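You operate a simulated robot arm through the tools that you are given. There is no shell and no other tool.

Carry out the task below with a simulated robot arm. There is one attempt and no reset: what you move stays moved.

Task
Empty the toaster's crumb tray into the peel caddy.
Fine: plug into its rest first; tray all the way back in; plug in again last.

Only the result counts: the job must be done as asked and must still hold three seconds after the hand-in. Knocking over, shifting, dropping, spilling or breaking anything else fails it.

Robot
A 7-joint arm with a two-finger parallel gripper, fixed in place. Base frame: the origin is at the foot of the arm, x ahead of it, y to its left, z up. Units: cm, degrees, N and s.
With the tool pointing down near the work surface it reaches from about 34 to 78 cm from the base axis. Its first joint turns from -166.0 to 166.0 degrees. Payload 3.91 kg.
Tool frame: the origin (TCP) lies between the finger pads and is the grasp point; the fingertips stand 3 cm ahead of it; z points along the fingers, y is the line along which they close. Largest opening 11 cm; finger width 2, thickness 1; the body of the gripper, 4.8 by 11.2 cm, starts 5.5 cm behind the TCP.
Orientation is that of the tool frame in the base frame, as a unit quaternion [w, x, y, z]. With the fingers straight down and closing along the base's y, the tool's x points along the base's -x, its y along +y and its z along -z.

Tools
- The arm moves only by the tool servo_tool. Its argument "plan" is a list of rows, each a list of 3 entries, a list of its own where there are three numbers: the shift along the tool's x, y, z in cm, then the turn, a rotation vector about the tool's x, y, z in degrees, then the gripper command, from -1 (shut) to 1 (fully open), values between in proportion. In form: [[[dx, dy, dz], [rx, ry, rz], fingers], ...]. A call has 1 to 20 rows; each row shifts and turns the commanded pose from where the row before left it, along the tool's axes as they then stand. Each row takes 0.2 s and may step no farther than 5 cm and 8.6 degrees from the row before; otherwise, or with a gripper value out of range, the whole call is refused. Where a pose cannot be reached the arm comes as near as it can. A force on the tool above 40 N (or 10 N above the force at the start of the call, whichever is more), or a blocked arm, ends the call early, and 0.2 s more pass. The fingers move at their own pace (about 15.3 cm/s each) and stop on an object; they squeeze with about 24 N. The grip force told is the motor's: it shows also when the fingers shut on nothing. Time passes only in rows, and 0.2 s behind the last, so rows that do not move let the fingers close. The reply holds the time, the measured pose of the TCP, the force on the tool along the base axes, the opening and the grip force, in the units named above and with some noise, with the torque about the TCP (base axes, N m) and any sound that the robot's microphone picked up.
- Cameras (640 x 400 px; columns grow to the right, rows downward): "scene" is fixed at [4.96, -49.89, 167.55]; the picture's right is [0.51, -0.86, 0.00], its down [-0.74, -0.44, -0.51] and it looks along [0.44, 0.26, -0.86] (base axes); focal length 302 px, centre (320, 200). "wrist" rides on the gripper at [7.7, 0.7, -11.4] in the tool frame; the picture's right is [-0.09, 1.00, 0.00], its down [-0.80, -0.07, -0.59] and it looks along [-0.59, -0.05, 0.80] (tool axes); focal length 270 px, centre (320, 200). There is no depth. A picture from a camera that has moved, and an enlarged one, comes with that camera's place and axes in the base frame and with its lens.
- get_image(camera): a new picture of that camera. The clock stands still meanwhile.
- raise_lower(by): slides the trunk up (or, below 0, down) by that many cm; the arm rides with it, the base frame stays. It gives what a move gives, with no picture.
- close_up(camera, box): a new picture of the part [left, top, right, bottom] of that camera's present view, enlarged. The clock stands still meanwhile.
- close_job(): hands the job in; it is judged then, once.

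Places have to be worked out from the pictures, the camera data and where the tool is seen. Open the gripper and draw the arm clear of the work before you hand the job in, unless the task says otherwise.

The tools are called after "Request:" as a command line: name --argument value ..., lists and objects as JSON in quotes. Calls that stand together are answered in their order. servo_tool: Moves the arm, as the interface text tells. Its arguments: {"type":"object","properties":{"plan":{"type":"array","items":{"type":"array"}}},"required":["plan"]} The other tools are called the same way: raise_lower (by) slides the trunk up or down; get_image (camera) takes a picture; close_up (camera, box) takes an enlarged picture of a part of a camera's view; close_job () hands the job in.

At the start:

```text
t: 0.0
ee_pos: [33.02, -19.95, 133.3]
tool_rot: [0.0, 0.0, 1.0, 0.0]
ft_force: [-0.3, 0.3, -0.3]
ft_torque: [0.04, -0.03, -0.02]
gripper_width: 11.0
grip_force: 0.0
trunk travel left (down, up): [-55.0, 6.0]
```

scene: 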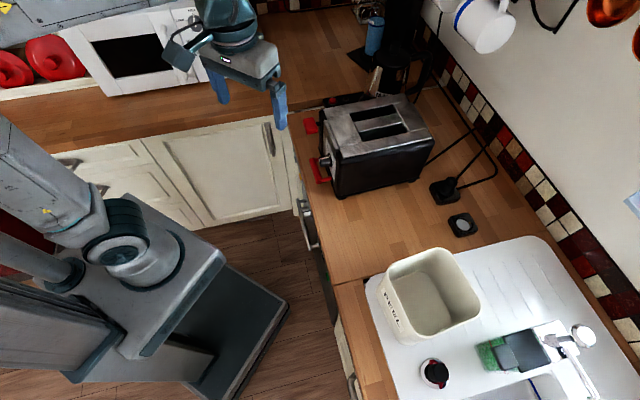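
wrist: 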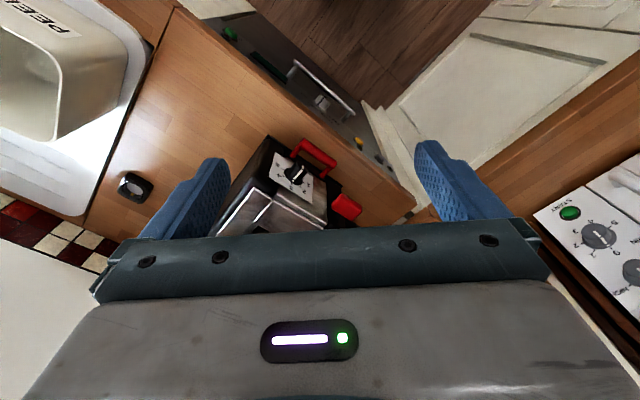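

I start by looking closer at the toaster, the plug and rest, and the caddy in the scene view.

Request:
close_up --camera "scene" --box '[290, 70, 450, 210]'

Request:
close_up --camera "scene" --box '[410, 120, 530, 250]'

Request:
close_up --camera "scene" --box '[360, 230, 620, 400]'

Request:
close_up --camera "wrist" --box '[100, 100, 420, 260]'

```text
2.86 times, centred on (370, 140) of scene
camera zoom: at [4.96, -49.89, 167.55], right [0.51, -0.86, 0.0], down [-0.74, -0.44, -0.51], along [0.44, 0.26, -0.86], focal length 861 px, centre (177, 371)
```

zoom: 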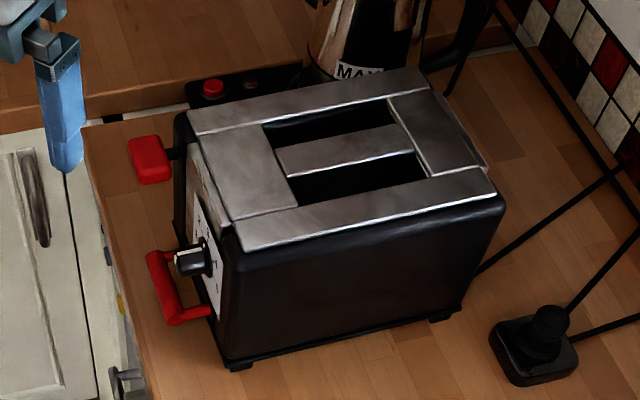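

```text
3.08 times, centred on (470, 185) of scene
camera zoom: at [4.96, -49.89, 167.55], right [0.51, -0.86, 0.0], down [-0.74, -0.44, -0.51], along [0.44, 0.26, -0.86], focal length 928 px, centre (-142, 246)
```

zoom: 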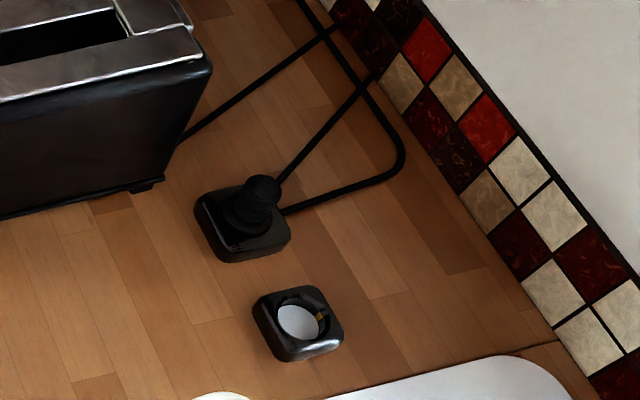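

```text
2.35 times, centred on (490, 315) of scene
camera zoom: at [4.96, -49.89, 167.55], right [0.51, -0.86, 0.0], down [-0.74, -0.44, -0.51], along [0.44, 0.26, -0.86], focal length 709 px, centre (-80, -71)
```

zoom: 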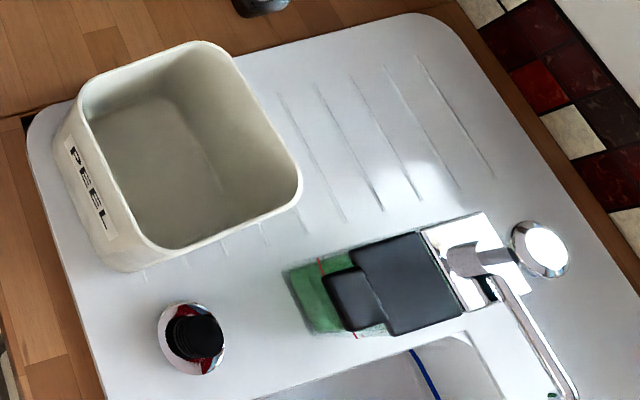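

```text
2.00 times, centred on (260, 180) of wrist
camera zoom: at [25.4, -19.32, 144.71], right [0.09, 1.0, 0.0], down [0.8, -0.07, 0.59], along [0.59, -0.05, -0.8], focal length 541 px, centre (440, 240)
```

zoom: 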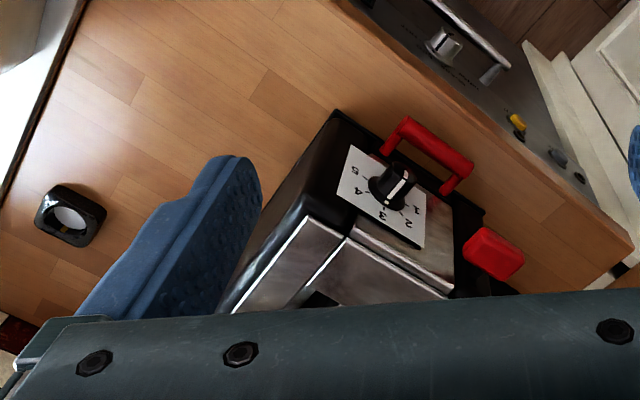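

The toaster faces the counter edge at about 45° to the base axes. The plugged socket and the empty rest are both roughly 85 cm out, and the tray handle is the red bar low on the toaster's front. I'll turn the tool 45° so it faces the counter, then look again.

Request:
servo_tool --plan '[[[0, 0, 0], [0, 0, 7.5], 1], [[0, 0, 0], [0, 0, 7.5], 1], [[0, 0, 0], [0, 0, 7.5], 1], [[0, 0, 0], [0, 0, 7.5], 1], [[0, 0, 0], [0, 0, 7.5], 1], [[0, 0, 0], [0, 0, 7.5], 1]]'

```text
t: 1.4
ee_pos: [32.93, -19.95, 133.28]
tool_rot: [0.0, 0.384, 0.923, -0.001]
ft_force: [0.5, -0.1, 0.6]
ft_torque: [0.0, 0.02, -0.03]
gripper_width: 11.01
grip_force: 0.1
trunk travel left (down, up): [-55.0, 6.0]
```

The tool's x axis now points back toward me across the counter edge, and its y axis runs along the counter. I'll move over the counter at this height to view the socket and the rest.

Request:
servo_tool --plan '[[[-2.8, -1.3, 0], [0, 0, 0], 1], [[-2.8, -1.3, 0], [0, 0, 0], 1], [[-2.8, -1.3, 0], [0, 0, 0], 1], [[-2.8, -1.3, 0], [0, 0, 0], 1], [[-2.8, -1.3, 0], [0, 0, 0], 1], [[-2.8, -1.3, 0], [0, 0, 0], 1], [[0, 0, 0], [0, 0, 0], 1]]'

Request:
get_image --camera "wrist"

Request:
get_image --camera "scene"

```text
t: 3.0
ee_pos: [39.4, -37.4, 133.39]
tool_rot: [0.0, 0.383, 0.924, 0.0]
ft_force: [0.0, 0.2, -0.8]
ft_torque: [0.05, 0.02, 0.0]
gripper_width: 11.04
grip_force: 0.1
trunk travel left (down, up): [-55.0, 6.0]
```

```text
taken
camera wrist: at [34.52, -31.51, 144.74], right [0.77, 0.64, 0.0], down [0.52, -0.62, 0.59], along [0.38, -0.46, -0.8], focal length 270 px, centre (320, 200)
```

wrist: 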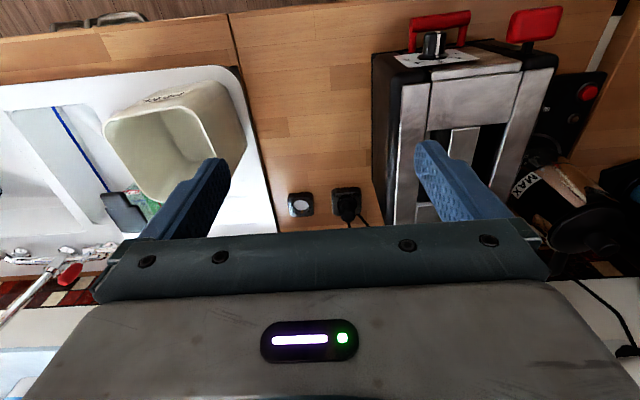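

```text
taken
```

scene: 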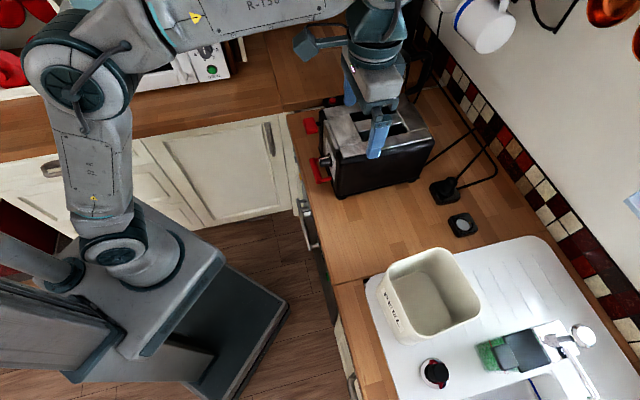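

I see the socket with the plug and the rest side by side just past the toaster. I'll enlarge several parts to work out their places and the toaster's features.

Request:
close_up --camera "wrist" --box '[270, 165, 390, 240]'

Request:
close_up --camera "wrist" --box '[360, 0, 580, 140]'

Request:
close_up --camera "scene" --box '[420, 165, 490, 245]'

Request:
close_up --camera "wrist" --box '[80, 60, 280, 210]'

```text
5.33 times, centred on (330, 202) of wrist
camera zoom: at [34.52, -31.51, 144.74], right [0.77, 0.64, 0.0], down [0.52, -0.62, 0.59], along [0.38, -0.46, -0.8], focal length 1442 px, centre (267, 187)
```

zoom: 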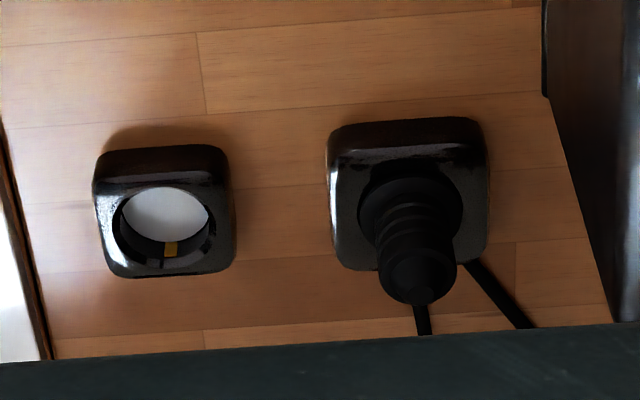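

```text
2.86 times, centred on (470, 70) of wrist
camera zoom: at [34.52, -31.51, 144.74], right [0.77, 0.64, 0.0], down [0.52, -0.62, 0.59], along [0.38, -0.46, -0.8], focal length 772 px, centre (-109, 571)
```

zoom: 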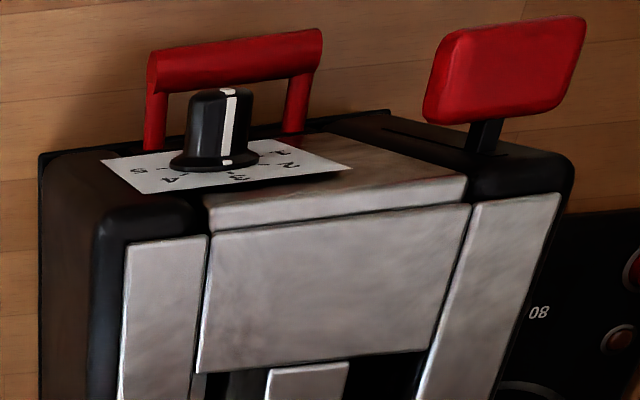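

```text
5.00 times, centred on (455, 205) of scene
camera zoom: at [4.96, -49.89, 167.55], right [0.51, -0.86, 0.0], down [-0.74, -0.44, -0.51], along [0.44, 0.26, -0.86], focal length 1507 px, centre (-355, 175)
```

zoom: 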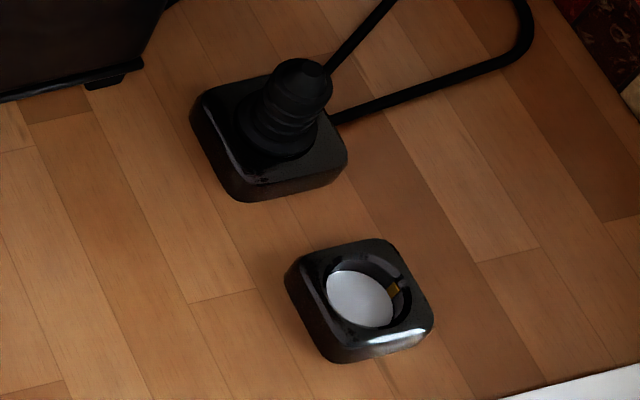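

```text
2.67 times, centred on (180, 135) of wrist
camera zoom: at [34.52, -31.51, 144.74], right [0.77, 0.64, 0.0], down [0.52, -0.62, 0.59], along [0.38, -0.46, -0.8], focal length 721 px, centre (693, 373)
```

zoom: 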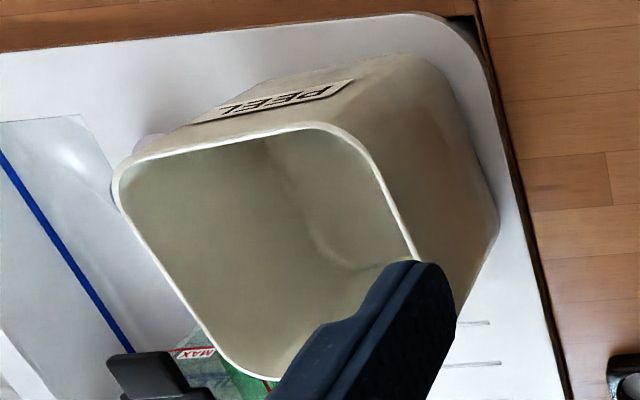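

From two-camera triangulation (depth a along x−y, sideways b along x+y): the rest is near a≈86, b≈−6, with its top at z≈93.4. The plug is near a≈86, b≈5, with its top at z≈98.4. The caddy rim is centred near a≈64, b≈−22.5, z≈107, and the tray handle near a≈50.6, b≈19, z≈96. Next I move back in front of the toaster to look at the tray handle.

Request:
servo_tool --plan '[[[1.54, 2.2, 1.0], [0, 0, 0], 1], [[1.54, 2.2, 1.0], [0, 0, 0], 1], [[1.54, 2.2, 1.0], [0, 0, 0], 1], [[1.54, 2.2, 1.0], [0, 0, 0], 1], [[1.54, 2.2, 1.0], [0, 0, 0], 1], [[1.54, 2.2, 1.0], [0, 0, 0], 1], [[1.54, 2.2, 1.0], [0, 0, 0], 1], [[1.54, 2.2, 1.0], [0, 0, 0], 1], [[0, 0, 0], [0, 0, 0], 1]]'

Request:
get_image --camera "wrist"

Request:
get_image --camera "scene"

```text
t: 5.0
ee_pos: [43.12, -16.32, 125.46]
tool_rot: [0.0, 0.383, 0.924, 0.001]
ft_force: [0.1, -0.2, 0.2]
ft_torque: [0.01, -0.01, 0.01]
gripper_width: 10.99
grip_force: 0.0
trunk travel left (down, up): [-55.0, 6.0]
```

```text
taken
camera wrist: at [38.21, -10.3, 136.71], right [0.77, 0.64, 0.0], down [0.52, -0.62, 0.59], along [0.38, -0.46, -0.8], focal length 270 px, centre (320, 200)
```

wrist: 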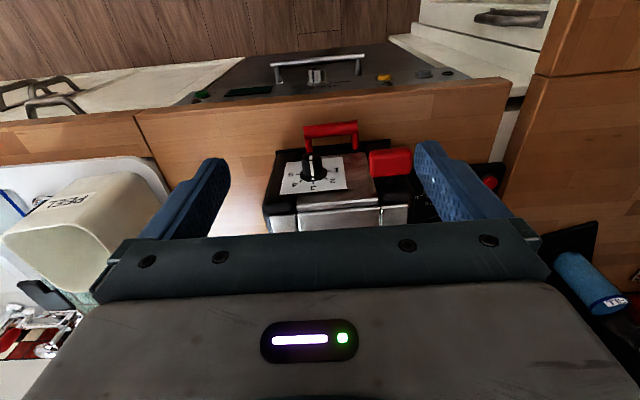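

```text
taken
```

scene: 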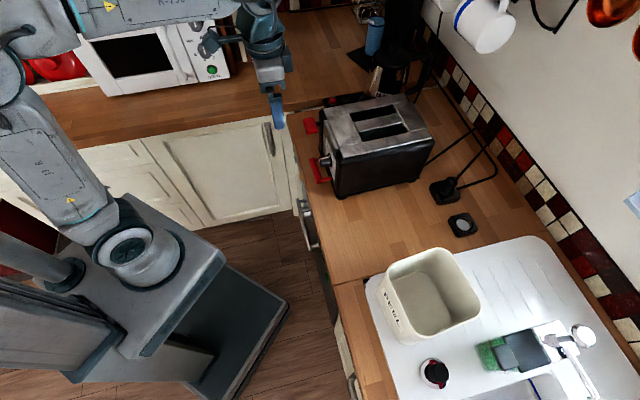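

Request:
close_up --camera "wrist" --box '[250, 100, 440, 235]'

Request:
close_up --camera "scene" --box '[295, 90, 395, 210]'

```text
2.96 times, centred on (345, 168) of wrist
camera zoom: at [38.21, -10.3, 136.71], right [0.77, 0.64, 0.0], down [0.52, -0.62, 0.59], along [0.38, -0.46, -0.8], focal length 801 px, centre (246, 296)
```

zoom: 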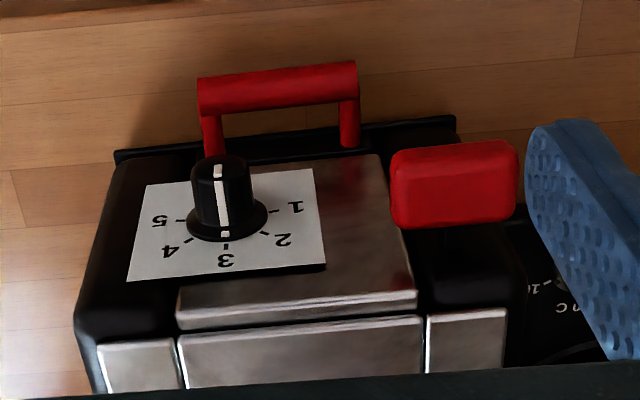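

```text
3.33 times, centred on (345, 150) of scene
camera zoom: at [4.96, -49.89, 167.55], right [0.51, -0.86, 0.0], down [-0.74, -0.44, -0.51], along [0.44, 0.26, -0.86], focal length 1005 px, centre (237, 367)
```

zoom: 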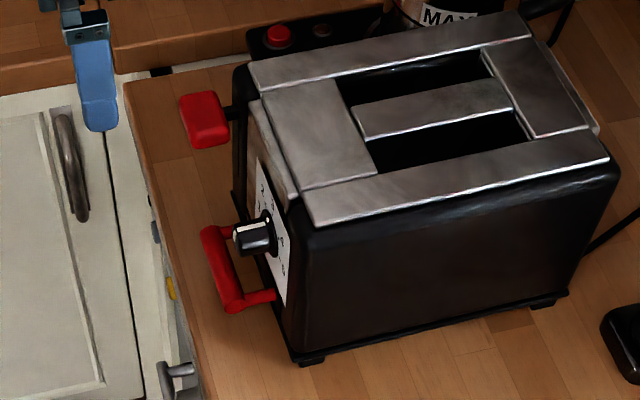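

The bar handle is centred near a=50.9, b=19.95, z=95.5, and the counter top is at z≈91.2. The plug comes first: I move over the free counter and tilt the tool outward, since the socket lies beyond the straight-down reach.

Request:
servo_tool --plan '[[[-2.25, -2.0, -1], [0, 0, 0], 1], [[-2.25, -2.0, -1], [0, 0, 0], 1], [[-2.25, -2.0, -1], [0, 0, 0], 1], [[-2.25, -2.0, -1], [0, 0, 0], 1], [[-2.25, -2.0, 0], [0, 0, 0], 1], [[-2.25, -2.0, 0], [0, 0, 0], 1], [[-2.25, -2.0, 0], [0, 0, 0], 1], [[-2.25, -2.0, 0], [0, 0, 0], 1], [[0, 0, 0], [0, 0, -8], 1], [[0, 0, 0], [0, -7, 0], 1], [[0, 0, 0], [0, -7, 0], 1], [[0, 0, 0], [0, -7, 0], 1], [[0, 0, 0], [0, -7, 0], 1], [[0, 0, 0], [0, -7, 0], 1], [[0, 0, 0], [0, 0, 0], 1]]'

Request:
get_image --camera "wrist"

Request:
get_image --camera "scene"

```text
t: 8.2
ee_pos: [44.56, -40.34, 129.4]
tool_rot: [0.286, 0.302, 0.904, -0.095]
ft_force: [-0.2, -0.8, 0.4]
ft_torque: [-0.04, 0.01, 0.01]
gripper_width: 11.02
grip_force: 0.0
trunk travel left (down, up): [-55.0, 6.0]
```

```text
taken
camera wrist: at [34.76, -32.03, 134.21], right [0.66, 0.75, 0.05], down [0.21, -0.25, 0.95], along [0.72, -0.61, -0.32], focal length 270 px, centre (320, 200)
```

wrist: 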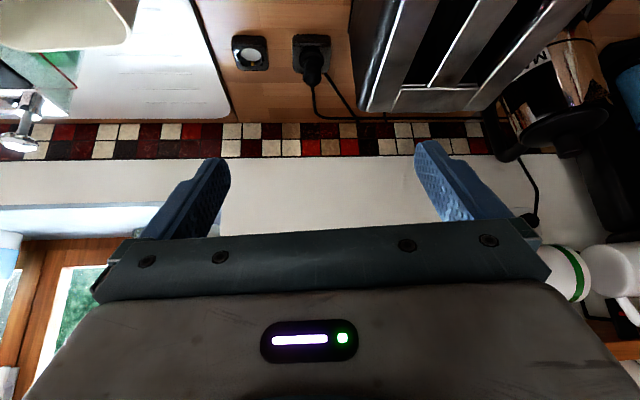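

```text
taken
```

scene: 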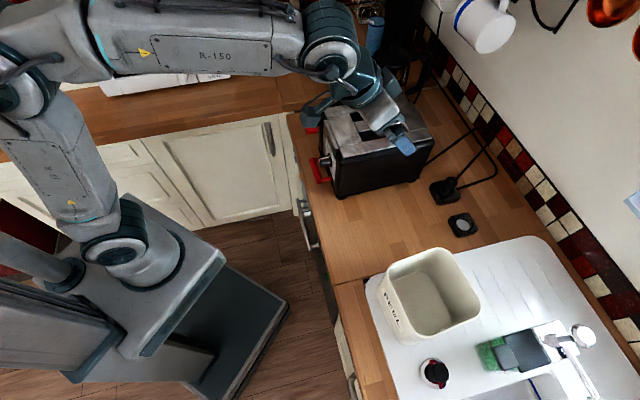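

The tool is at a≈60, b≈3, z=129, tilted 35° outward. I advance along the tool axis toward the free strip between toaster and caddy for a closer view of the plug and rest.

Request:
servo_tool --plan '[[[0, -0.33, 2.58], [0, 0, 0], 1], [[0, -0.33, 2.58], [0, 0, 0], 1], [[0, -0.33, 2.58], [0, 0, 0], 1], [[0, -0.33, 2.58], [0, 0, 0], 1], [[0, -0.33, 2.58], [0, 0, 0], 1], [[0, -0.33, 2.58], [0, 0, 0], 1], [[0, -0.33, 2.58], [0, 0, 0], 1], [[0, -0.33, 2.58], [0, 0, 0], 1], [[0, 0, 0], [0, 0, 0], 1]]'

Request:
get_image --camera "wrist"

Request:
close_up --camera "wrist" --box '[220, 80, 420, 220]'

Request:
get_image --camera "scene"

```text
t: 10.2
ee_pos: [52.35, -49.36, 112.25]
tool_rot: [0.285, 0.302, 0.905, -0.094]
ft_force: [0.1, 0.0, 0.1]
ft_torque: [0.02, -0.03, -0.02]
gripper_width: 11.01
grip_force: 0.1
trunk travel left (down, up): [-55.0, 6.0]
```

```text
taken
camera wrist: at [42.6, -41.12, 117.2], right [0.66, 0.75, 0.05], down [0.21, -0.25, 0.95], along [0.72, -0.61, -0.32], focal length 270 px, centre (320, 200)
```

wrist: 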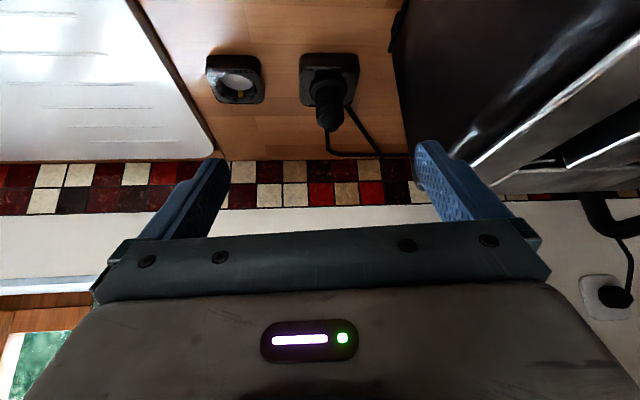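

```text
2.86 times, centred on (320, 150) of wrist
camera zoom: at [42.6, -41.12, 117.2], right [0.66, 0.75, 0.05], down [0.21, -0.25, 0.95], along [0.72, -0.61, -0.32], focal length 772 px, centre (320, 343)
```

zoom: 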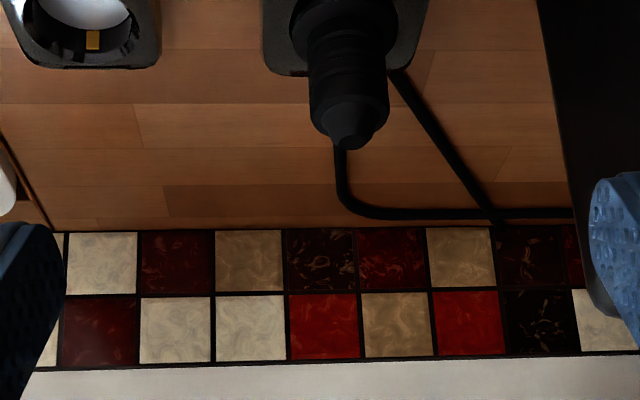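

```text
taken
```

scene: 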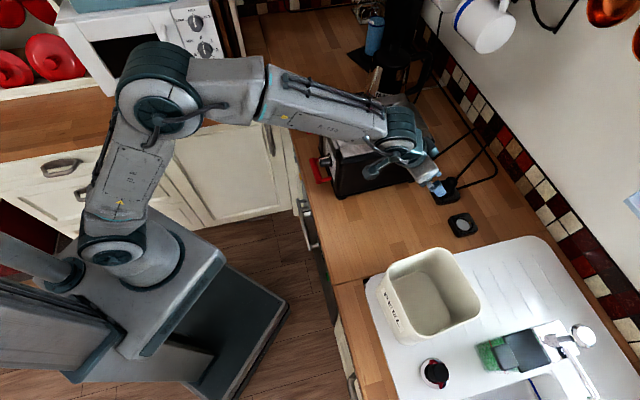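

The plug stands vertically with its top near z≈98 at a≈86.2, b≈5.1. I take larger close-ups of plug and rest to refine both axes.

Request:
close_up --camera "wrist" --box '[285, 40, 375, 140]'

Request:
close_up --camera "wrist" --box '[195, 40, 275, 120]'

```text
4.00 times, centred on (330, 90) of wrist
camera zoom: at [42.6, -41.12, 117.2], right [0.66, 0.75, 0.05], down [0.21, -0.25, 0.95], along [0.72, -0.61, -0.32], focal length 1081 px, centre (280, 640)
```

zoom: 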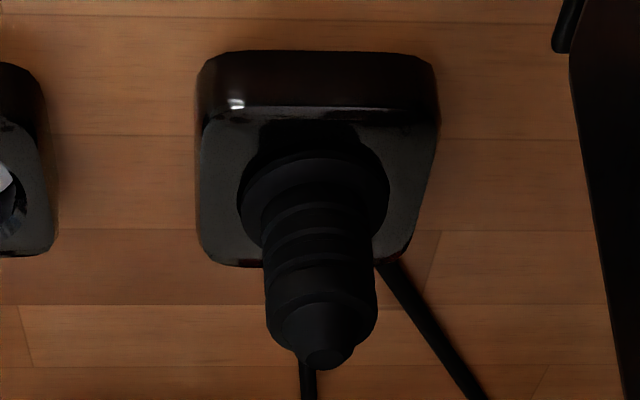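

```text
5.00 times, centred on (235, 80) of wrist
camera zoom: at [42.6, -41.12, 117.2], right [0.66, 0.75, 0.05], down [0.21, -0.25, 0.95], along [0.72, -0.61, -0.32], focal length 1351 px, centre (745, 800)
```

zoom: 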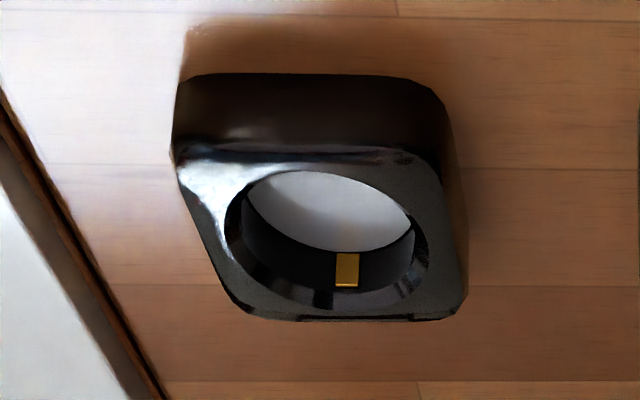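

The plug axis is near a=86.2, b=5.2 with a body about 3.4 cm wide, and the rest's hole is near a=86.3, b=−5.9. I narrow the fingers to about 6.5 cm and move to a stand-off 10 cm short of the plug along the tool axis.

Request:
servo_tool --plan '[[[0, 0, 0], [0, 0, 0], 0.18], [[-0.677, 0.212, 2.12], [0, 0, 0], 0.18], [[-0.677, 0.212, 2.12], [0, 0, 0], 0.18], [[-0.677, 0.212, 2.12], [0, 0, 0], 0.18], [[-0.677, 0.212, 2.12], [0, 0, 0], 0.18], [[-0.677, 0.212, 2.12], [0, 0, 0], 0.18], [[0, 0, 0], [0, 0, 0], 0.18]]'

Request:
get_image --camera "wrist"

Request:
close_up --camera "wrist" --box '[240, 60, 400, 220]'

Request:
close_up --camera "scene" --box '[380, 120, 500, 240]'

```text
t: 11.8
ee_pos: [60.08, -54.03, 105.67]
tool_rot: [0.285, 0.303, 0.904, -0.095]
ft_force: [0.0, 0.9, 0.8]
ft_torque: [0.01, 0.0, 0.03]
gripper_width: 6.48
grip_force: 0.2
trunk travel left (down, up): [-55.0, 6.0]
```

```text
taken
camera wrist: at [50.35, -45.74, 110.54], right [0.66, 0.75, 0.05], down [0.21, -0.25, 0.95], along [0.72, -0.61, -0.32], focal length 270 px, centre (320, 200)
```

wrist: 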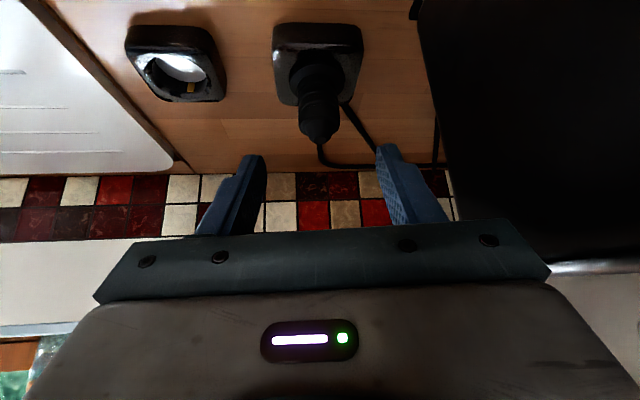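

```text
2.50 times, centred on (320, 140) of wrist
camera zoom: at [50.35, -45.74, 110.54], right [0.66, 0.75, 0.05], down [0.21, -0.25, 0.95], along [0.72, -0.61, -0.32], focal length 676 px, centre (320, 350)
```

zoom: 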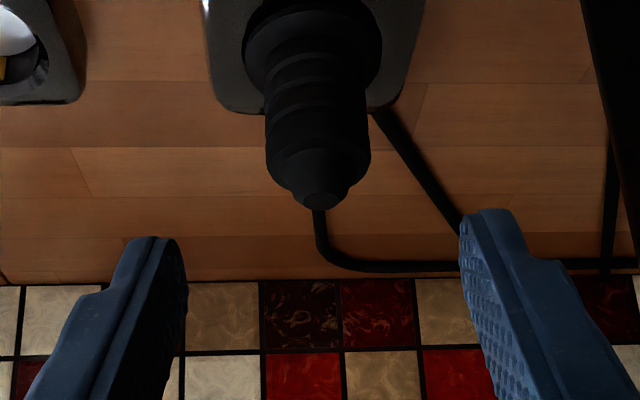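

```text
3.33 times, centred on (440, 180) of scene
camera zoom: at [4.96, -49.89, 167.55], right [0.51, -0.86, 0.0], down [-0.74, -0.44, -0.51], along [0.44, 0.26, -0.86], focal length 1005 px, centre (-80, 267)
```

zoom: 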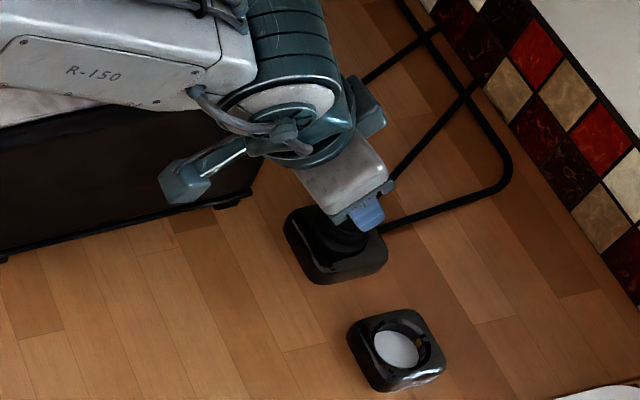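

The plug sits centred between the fingers, and a 10 cm advance along the tool axis puts the TCP on its axis at about z=97.4. I advance with the fingers still open, then check before closing.

Request:
servo_tool --plan '[[[0, 0, 2], [0, 0, 0], 0.18], [[0, 0, 2], [0, 0, 0], 0.18], [[0, 0, 2], [0, 0, 0], 0.18], [[0, 0, 2], [0, 0, 0], 0.18], [[0, 0, 2], [0, 0, 0], 0.18], [[0, 0, 0], [0, 0, 0], 0.18]]'

Request:
get_image --camera "wrist"

Request:
close_up --camera "wrist" --box '[220, 40, 420, 220]'

Request:
close_up --camera "scene" --box '[380, 120, 500, 240]'

```text
t: 13.2
ee_pos: [64.68, -57.31, 97.52]
tool_rot: [0.285, 0.302, 0.905, -0.095]
ft_force: [-0.6, -0.5, -0.1]
ft_torque: [0.0, 0.01, 0.0]
gripper_width: 6.5
grip_force: 0.0
trunk travel left (down, up): [-55.0, 6.0]
```

```text
taken
camera wrist: at [54.89, -49.19, 102.4], right [0.66, 0.75, 0.05], down [0.21, -0.25, 0.95], along [0.72, -0.61, -0.32], focal length 270 px, centre (320, 200)
```

wrist: 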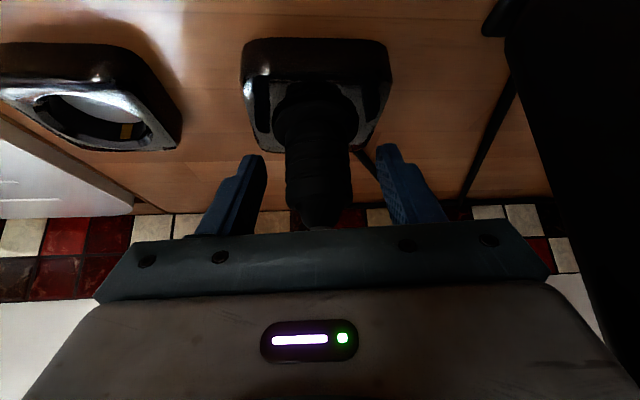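

```text
2.22 times, centred on (320, 130) of wrist
camera zoom: at [54.89, -49.19, 102.4], right [0.66, 0.75, 0.05], down [0.21, -0.25, 0.95], along [0.72, -0.61, -0.32], focal length 601 px, centre (320, 356)
```

zoom: 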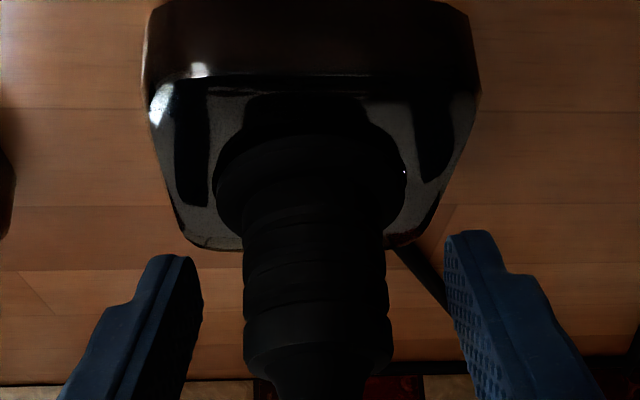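

```text
3.33 times, centred on (440, 180) of scene
camera zoom: at [4.96, -49.89, 167.55], right [0.51, -0.86, 0.0], down [-0.74, -0.44, -0.51], along [0.44, 0.26, -0.86], focal length 1005 px, centre (-80, 267)
```

zoom: 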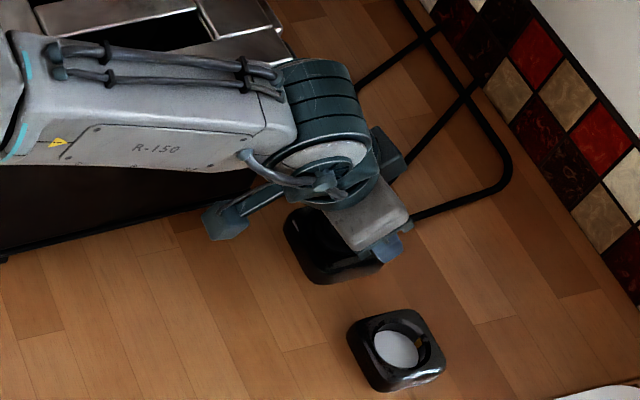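

The plug body is centred between the pads to within about 1 mm and lies at pad depth. I close the gripper on it.

Request:
servo_tool --plan '[[[0, 0, 0], [0, 0, 0], -1], [[0, 0, 0], [0, 0, 0], -1], [[0, 0, 0], [0, 0, 0], -1]]'

Request:
close_up --camera "wrist" --box '[220, 40, 420, 220]'

```text
t: 14.0
ee_pos: [64.6, -57.36, 97.63]
tool_rot: [0.285, 0.302, 0.904, -0.095]
ft_force: [0.7, -1.6, -0.8]
ft_torque: [-0.06, 0.03, 0.04]
gripper_width: 3.51
grip_force: 24.0
trunk travel left (down, up): [-55.0, 6.0]
```

```text
2.22 times, centred on (320, 130) of wrist
camera zoom: at [54.89, -49.21, 102.37], right [0.66, 0.75, 0.05], down [0.21, -0.25, 0.95], along [0.72, -0.61, -0.32], focal length 601 px, centre (320, 356)
```

zoom: 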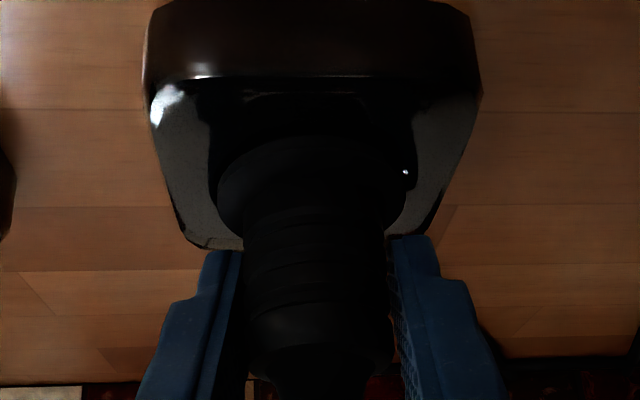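

The fingers hold the plug at 3.5 cm with 24 N. I lift straight up, which means moving along both the tool's −x and −z axes.

Request:
servo_tool --plan '[[[-0.286, 0.0, -0.41], [0, 0, 0], -1], [[-0.286, 0.0, -0.41], [0, 0, 0], -1], [[-0.286, 0.0, -0.41], [0, 0, 0], -1], [[-0.286, 0.0, -0.41], [0, 0, 0], -1], [[-0.573, 0.0, -0.82], [0, 0, 0], -1], [[-0.573, 0.0, -0.82], [0, 0, 0], -1]]'

Request:
close_up --camera "wrist" --box '[160, 20, 440, 220]'

Request:
close_up --camera "scene" --box '[380, 120, 500, 240]'

```text
t: 15.4
ee_pos: [64.69, -57.44, 101.65]
tool_rot: [0.285, 0.302, 0.905, -0.096]
ft_force: [-0.1, -0.4, -0.4]
ft_torque: [0.02, 0.0, 0.0]
gripper_width: 3.13
grip_force: 24.2
trunk travel left (down, up): [-55.0, 6.0]
```

```text
2.00 times, centred on (300, 120) of wrist
camera zoom: at [54.93, -49.22, 106.46], right [0.66, 0.75, 0.05], down [0.21, -0.25, 0.95], along [0.72, -0.61, -0.32], focal length 541 px, centre (360, 360)
```

zoom: 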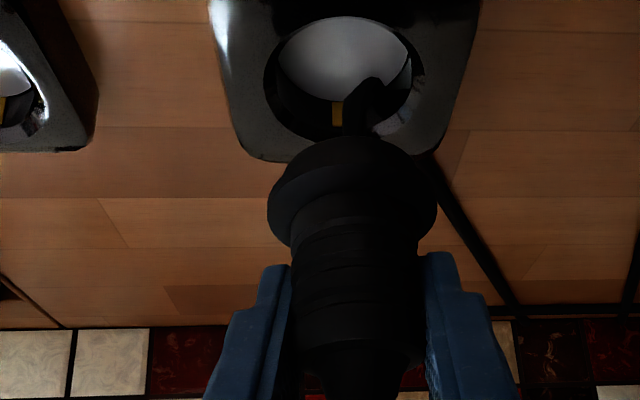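

```text
3.33 times, centred on (440, 180) of scene
camera zoom: at [4.96, -49.89, 167.55], right [0.51, -0.86, 0.0], down [-0.74, -0.44, -0.51], along [0.44, 0.26, -0.86], focal length 1005 px, centre (-80, 267)
```

zoom: 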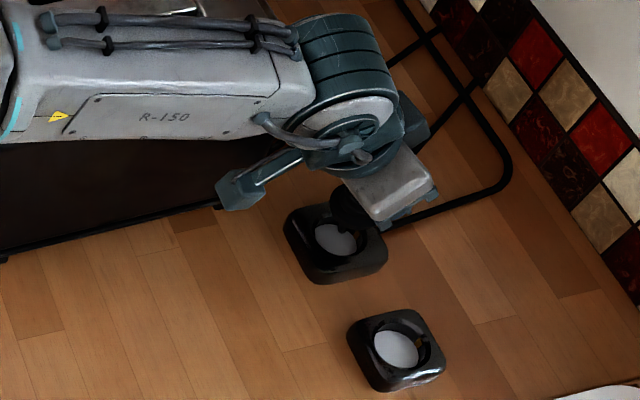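

The plug is out and held vertical at z≈101.7, with its pins just above the socket. I raise it 2.5 cm more, then move it sideways to above the rest (about −11 cm in b) and look again.

Request:
servo_tool --plan '[[[-0.573, 0.0, -0.82], [0, 0, 0], -1], [[-0.573, 0.0, -0.82], [0, 0, 0], -1], [[-0.286, 0.0, -0.41], [0, 0, 0], -1], [[0, 0, 0], [0, 0, 0], -1]]'

Request:
get_image --camera "wrist"

Request:
close_up --camera "wrist" --box '[260, 30, 400, 210]'

```text
t: 16.4
ee_pos: [64.74, -57.42, 104.14]
tool_rot: [0.286, 0.303, 0.904, -0.096]
ft_force: [-0.3, 0.4, -1.3]
ft_torque: [0.01, 0.0, 0.02]
gripper_width: 3.15
grip_force: 23.5
trunk travel left (down, up): [-55.0, 6.0]
```

```text
taken
camera wrist: at [54.89, -49.2, 108.97], right [0.66, 0.75, 0.05], down [0.21, -0.25, 0.95], along [0.72, -0.61, -0.32], focal length 270 px, centre (320, 200)
```

wrist: 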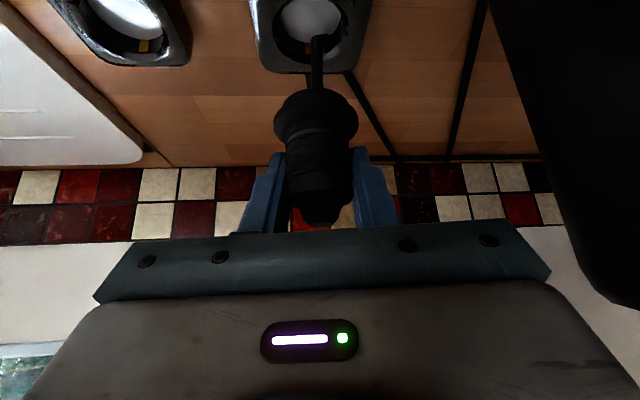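

```text
2.22 times, centred on (330, 120) of wrist
camera zoom: at [54.89, -49.2, 108.97], right [0.66, 0.75, 0.05], down [0.21, -0.25, 0.95], along [0.72, -0.61, -0.32], focal length 601 px, centre (298, 378)
```

zoom: 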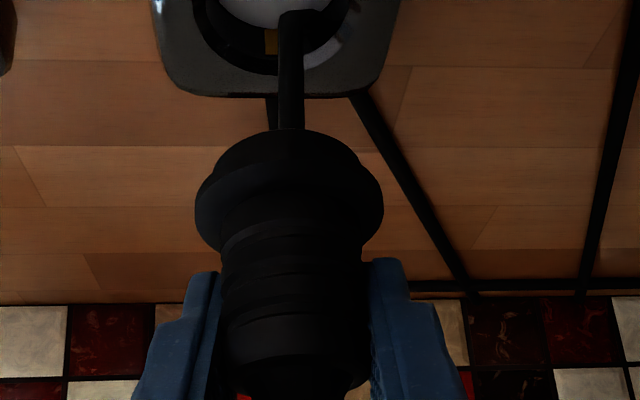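

A dark rod-like shape appears between the plug's underside and the socket. Before going sideways I check it from the scene camera and at higher zoom.

Request:
close_up --camera "scene" --box '[420, 155, 480, 215]'

Request:
close_up --camera "wrist" --box '[280, 0, 370, 120]'

```text
6.67 times, centred on (450, 185) of scene
camera zoom: at [4.96, -49.89, 167.55], right [0.51, -0.86, 0.0], down [-0.74, -0.44, -0.51], along [0.44, 0.26, -0.86], focal length 2010 px, centre (-547, 300)
```

zoom: 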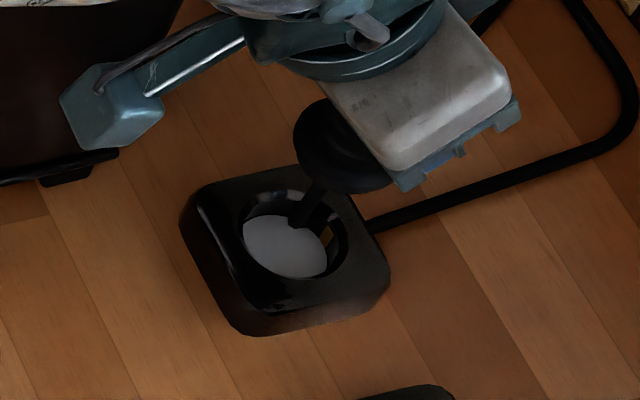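

```text
3.33 times, centred on (325, 60) of wrist
camera zoom: at [54.89, -49.2, 108.97], right [0.66, 0.75, 0.05], down [0.21, -0.25, 0.95], along [0.72, -0.61, -0.32], focal length 901 px, centre (303, 667)
```

zoom: 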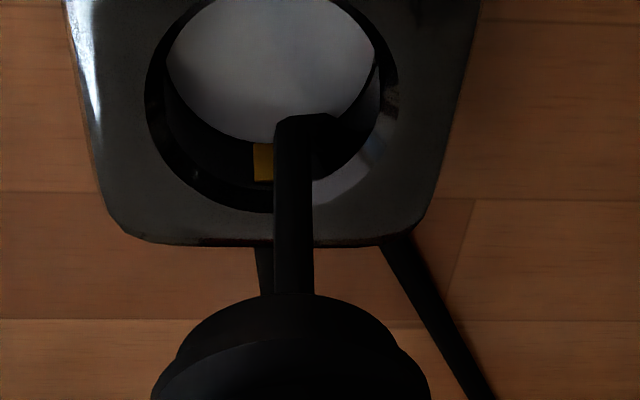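

The rod's lower end seems to stay at the socket, so it may be a long pin not fully withdrawn. I keep lifting straight up and watch.

Request:
servo_tool --plan '[[[-0.573, 0.0, -0.82], [0, 0, 0], -1], [[-0.573, 0.0, -0.82], [0, 0, 0], -1], [[-0.573, 0.0, -0.82], [0, 0, 0], -1], [[0, 0, 0], [0, 0, 0], -1]]'

Request:
get_image --camera "wrist"

Request:
close_up --camera "scene" --box '[420, 145, 490, 215]'

Request:
close_up --camera "wrist" --box '[280, 0, 370, 120]'

```text
t: 17.4
ee_pos: [64.56, -57.51, 107.07]
tool_rot: [0.284, 0.302, 0.905, -0.094]
ft_force: [-0.6, -0.2, -1.0]
ft_torque: [0.02, -0.02, 0.01]
gripper_width: 3.16
grip_force: 24.2
trunk travel left (down, up): [-55.0, 6.0]
```

```text
taken
camera wrist: at [54.83, -49.19, 111.91], right [0.66, 0.75, 0.05], down [0.21, -0.25, 0.95], along [0.72, -0.61, -0.32], focal length 270 px, centre (320, 200)
```

wrist: 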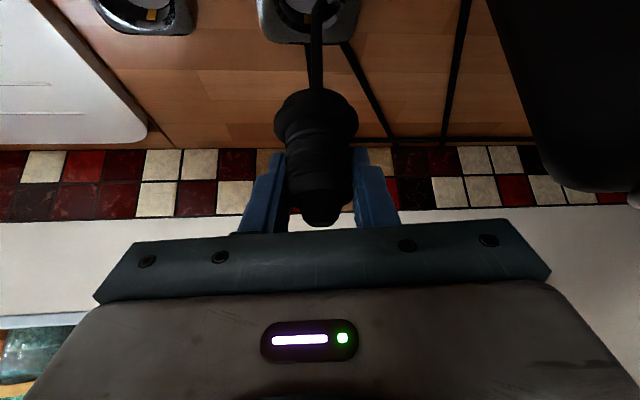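

```text
5.71 times, centred on (455, 180) of scene
camera zoom: at [4.96, -49.89, 167.55], right [0.51, -0.86, 0.0], down [-0.74, -0.44, -0.51], along [0.44, 0.26, -0.86], focal length 1723 px, centre (-451, 314)
```

zoom: 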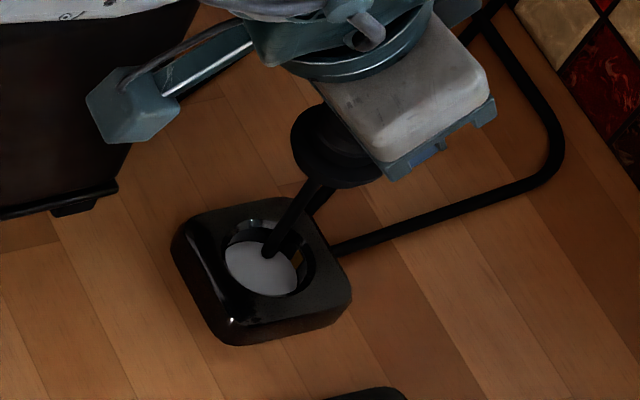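

```text
3.33 times, centred on (325, 60) of wrist
camera zoom: at [54.83, -49.19, 111.91], right [0.66, 0.75, 0.05], down [0.21, -0.25, 0.95], along [0.72, -0.61, -0.32], focal length 901 px, centre (303, 667)
```

zoom: 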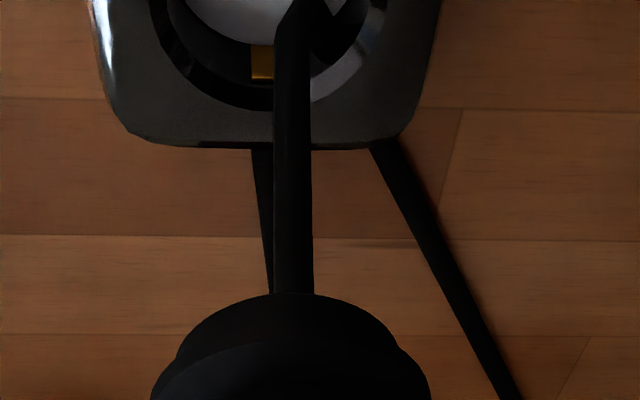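

The rod keeps growing as I lift and no force shows on the tool. I raise 3 cm more to see whether its end clears the socket.

Request:
servo_tool --plan '[[[-0.573, 0.0, -0.82], [0, 0, 0], -1], [[-0.573, 0.0, -0.82], [0, 0, 0], -1], [[-0.573, 0.0, -0.82], [0, 0, 0], -1], [[0, 0, 0], [0, 0, 0], -1]]'

Request:
get_image --camera "wrist"

Request:
close_up --camera "scene" --box '[410, 105, 530, 215]'

Request:
close_up --camera "wrist" --box '[270, 0, 410, 140]'

```text
t: 18.4
ee_pos: [64.66, -57.43, 110.02]
tool_rot: [0.285, 0.302, 0.904, -0.095]
ft_force: [0.6, -0.5, 0.0]
ft_torque: [-0.03, 0.0, 0.0]
gripper_width: 3.15
grip_force: 24.9
trunk travel left (down, up): [-55.0, 6.0]
```

```text
taken
camera wrist: at [54.85, -49.16, 114.88], right [0.66, 0.75, 0.05], down [0.21, -0.25, 0.95], along [0.72, -0.61, -0.32], focal length 270 px, centre (320, 200)
```

wrist: 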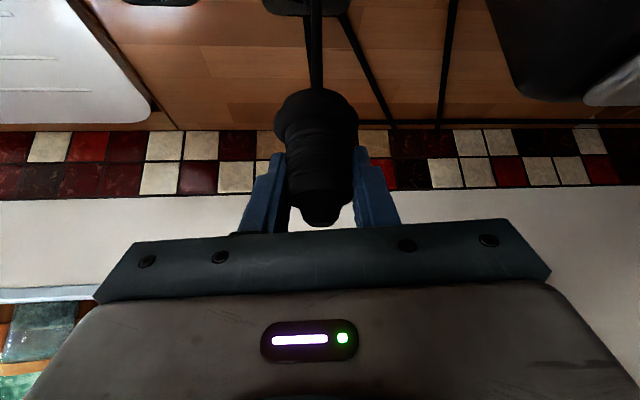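

```text
3.64 times, centred on (470, 160) of scene
camera zoom: at [4.96, -49.89, 167.55], right [0.51, -0.86, 0.0], down [-0.74, -0.44, -0.51], along [0.44, 0.26, -0.86], focal length 1096 px, centre (-226, 346)
```

zoom: 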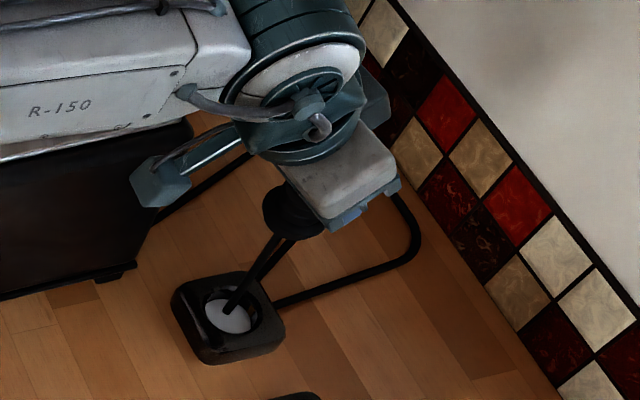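

```text
2.86 times, centred on (340, 70) of wrist
camera zoom: at [54.85, -49.16, 114.88], right [0.66, 0.75, 0.05], down [0.21, -0.25, 0.95], along [0.72, -0.61, -0.32], focal length 772 px, centre (263, 571)
```

zoom: 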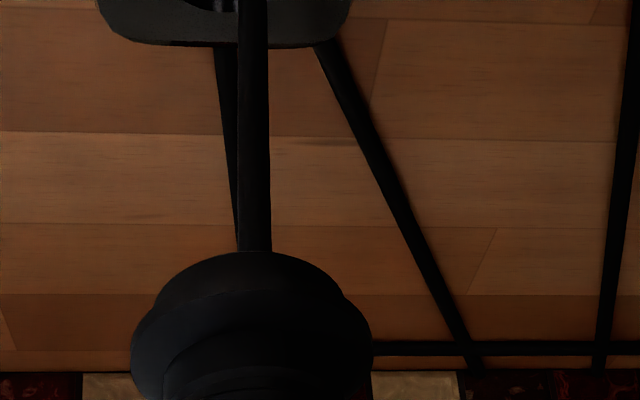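

The rod is a cord segment that runs from the socket's hole to the plug, with no force on the tool, so the plug is free. Both holes are visible now, so I take a close-up to measure the exact offset from socket to rest.

Request:
close_up --camera "scene" --box '[420, 170, 500, 245]'

Request:
servo_tool --plan '[[[0, -0.7, 0], [0, 0, 0], -1], [[0, 0, 0], [0, 0, 0], -1]]'

Request:
close_up --camera "scene" --box '[420, 140, 500, 215]'

```text
5.33 times, centred on (460, 208) of scene
camera zoom: at [4.96, -49.89, 167.55], right [0.51, -0.86, 0.0], down [-0.74, -0.44, -0.51], along [0.44, 0.26, -0.86], focal length 1608 px, centre (-427, 160)
```

zoom: 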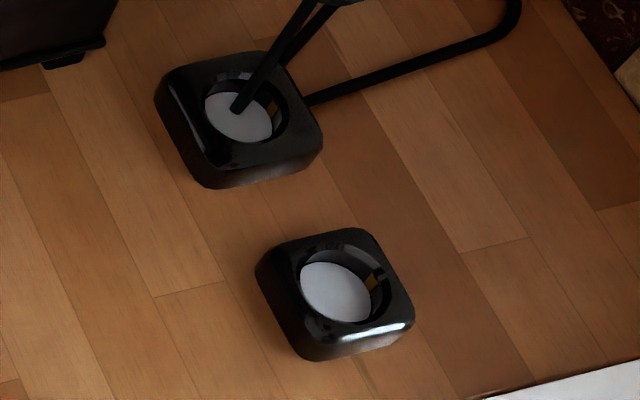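

```text
t: 19.0
ee_pos: [64.29, -57.93, 110.05]
tool_rot: [0.285, 0.303, 0.904, -0.095]
ft_force: [-0.2, 0.0, -0.8]
ft_torque: [0.01, -0.02, -0.01]
gripper_width: 3.11
grip_force: 24.7
trunk travel left (down, up): [-55.0, 6.0]
```

```text
5.33 times, centred on (460, 178) of scene
camera zoom: at [4.96, -49.89, 167.55], right [0.51, -0.86, 0.0], down [-0.74, -0.44, -0.51], along [0.44, 0.26, -0.86], focal length 1608 px, centre (-427, 320)
```

zoom: 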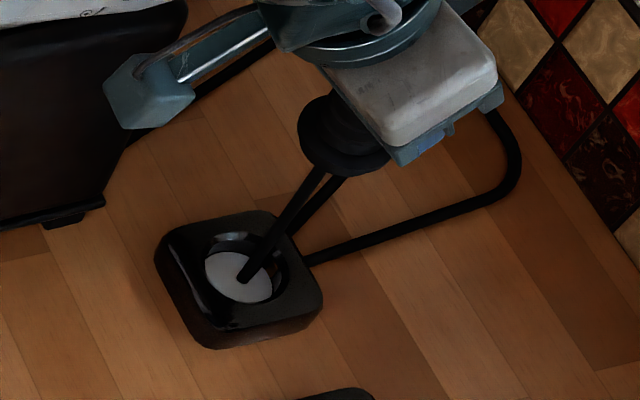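

No side force appeared during the small move, and the cord piece under the plug moves with it, so it is only the plug's cord dropping to the counter. I zoom each hole to measure the exact offset.

Request:
close_up --camera "scene" --box '[425, 175, 465, 210]'

Request:
close_up --camera "scene" --box '[442, 208, 482, 243]'

```text
11.43 times, centred on (445, 192) of scene
camera zoom: at [4.96, -49.89, 167.55], right [0.51, -0.86, 0.0], down [-0.74, -0.44, -0.51], along [0.44, 0.26, -0.86], focal length 3446 px, centre (-1109, 286)
```

zoom: 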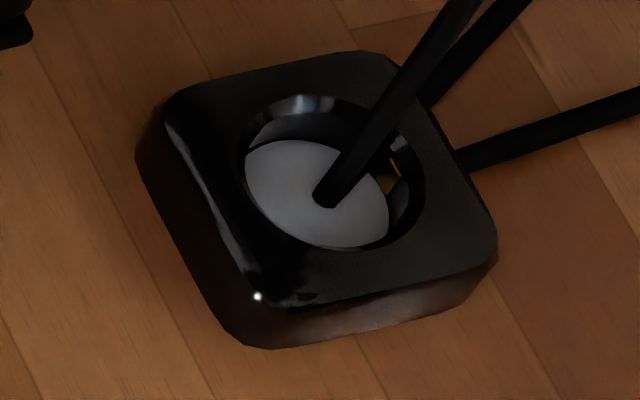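

```text
11.43 times, centred on (462, 226) of scene
camera zoom: at [4.96, -49.89, 167.55], right [0.51, -0.86, 0.0], down [-0.74, -0.44, -0.51], along [0.44, 0.26, -0.86], focal length 3446 px, centre (-1303, -91)
```

zoom: 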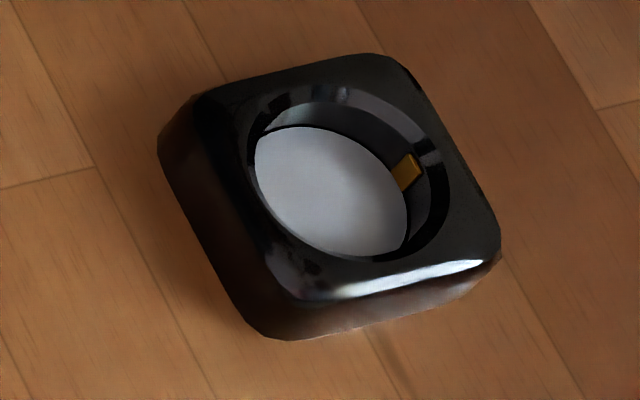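

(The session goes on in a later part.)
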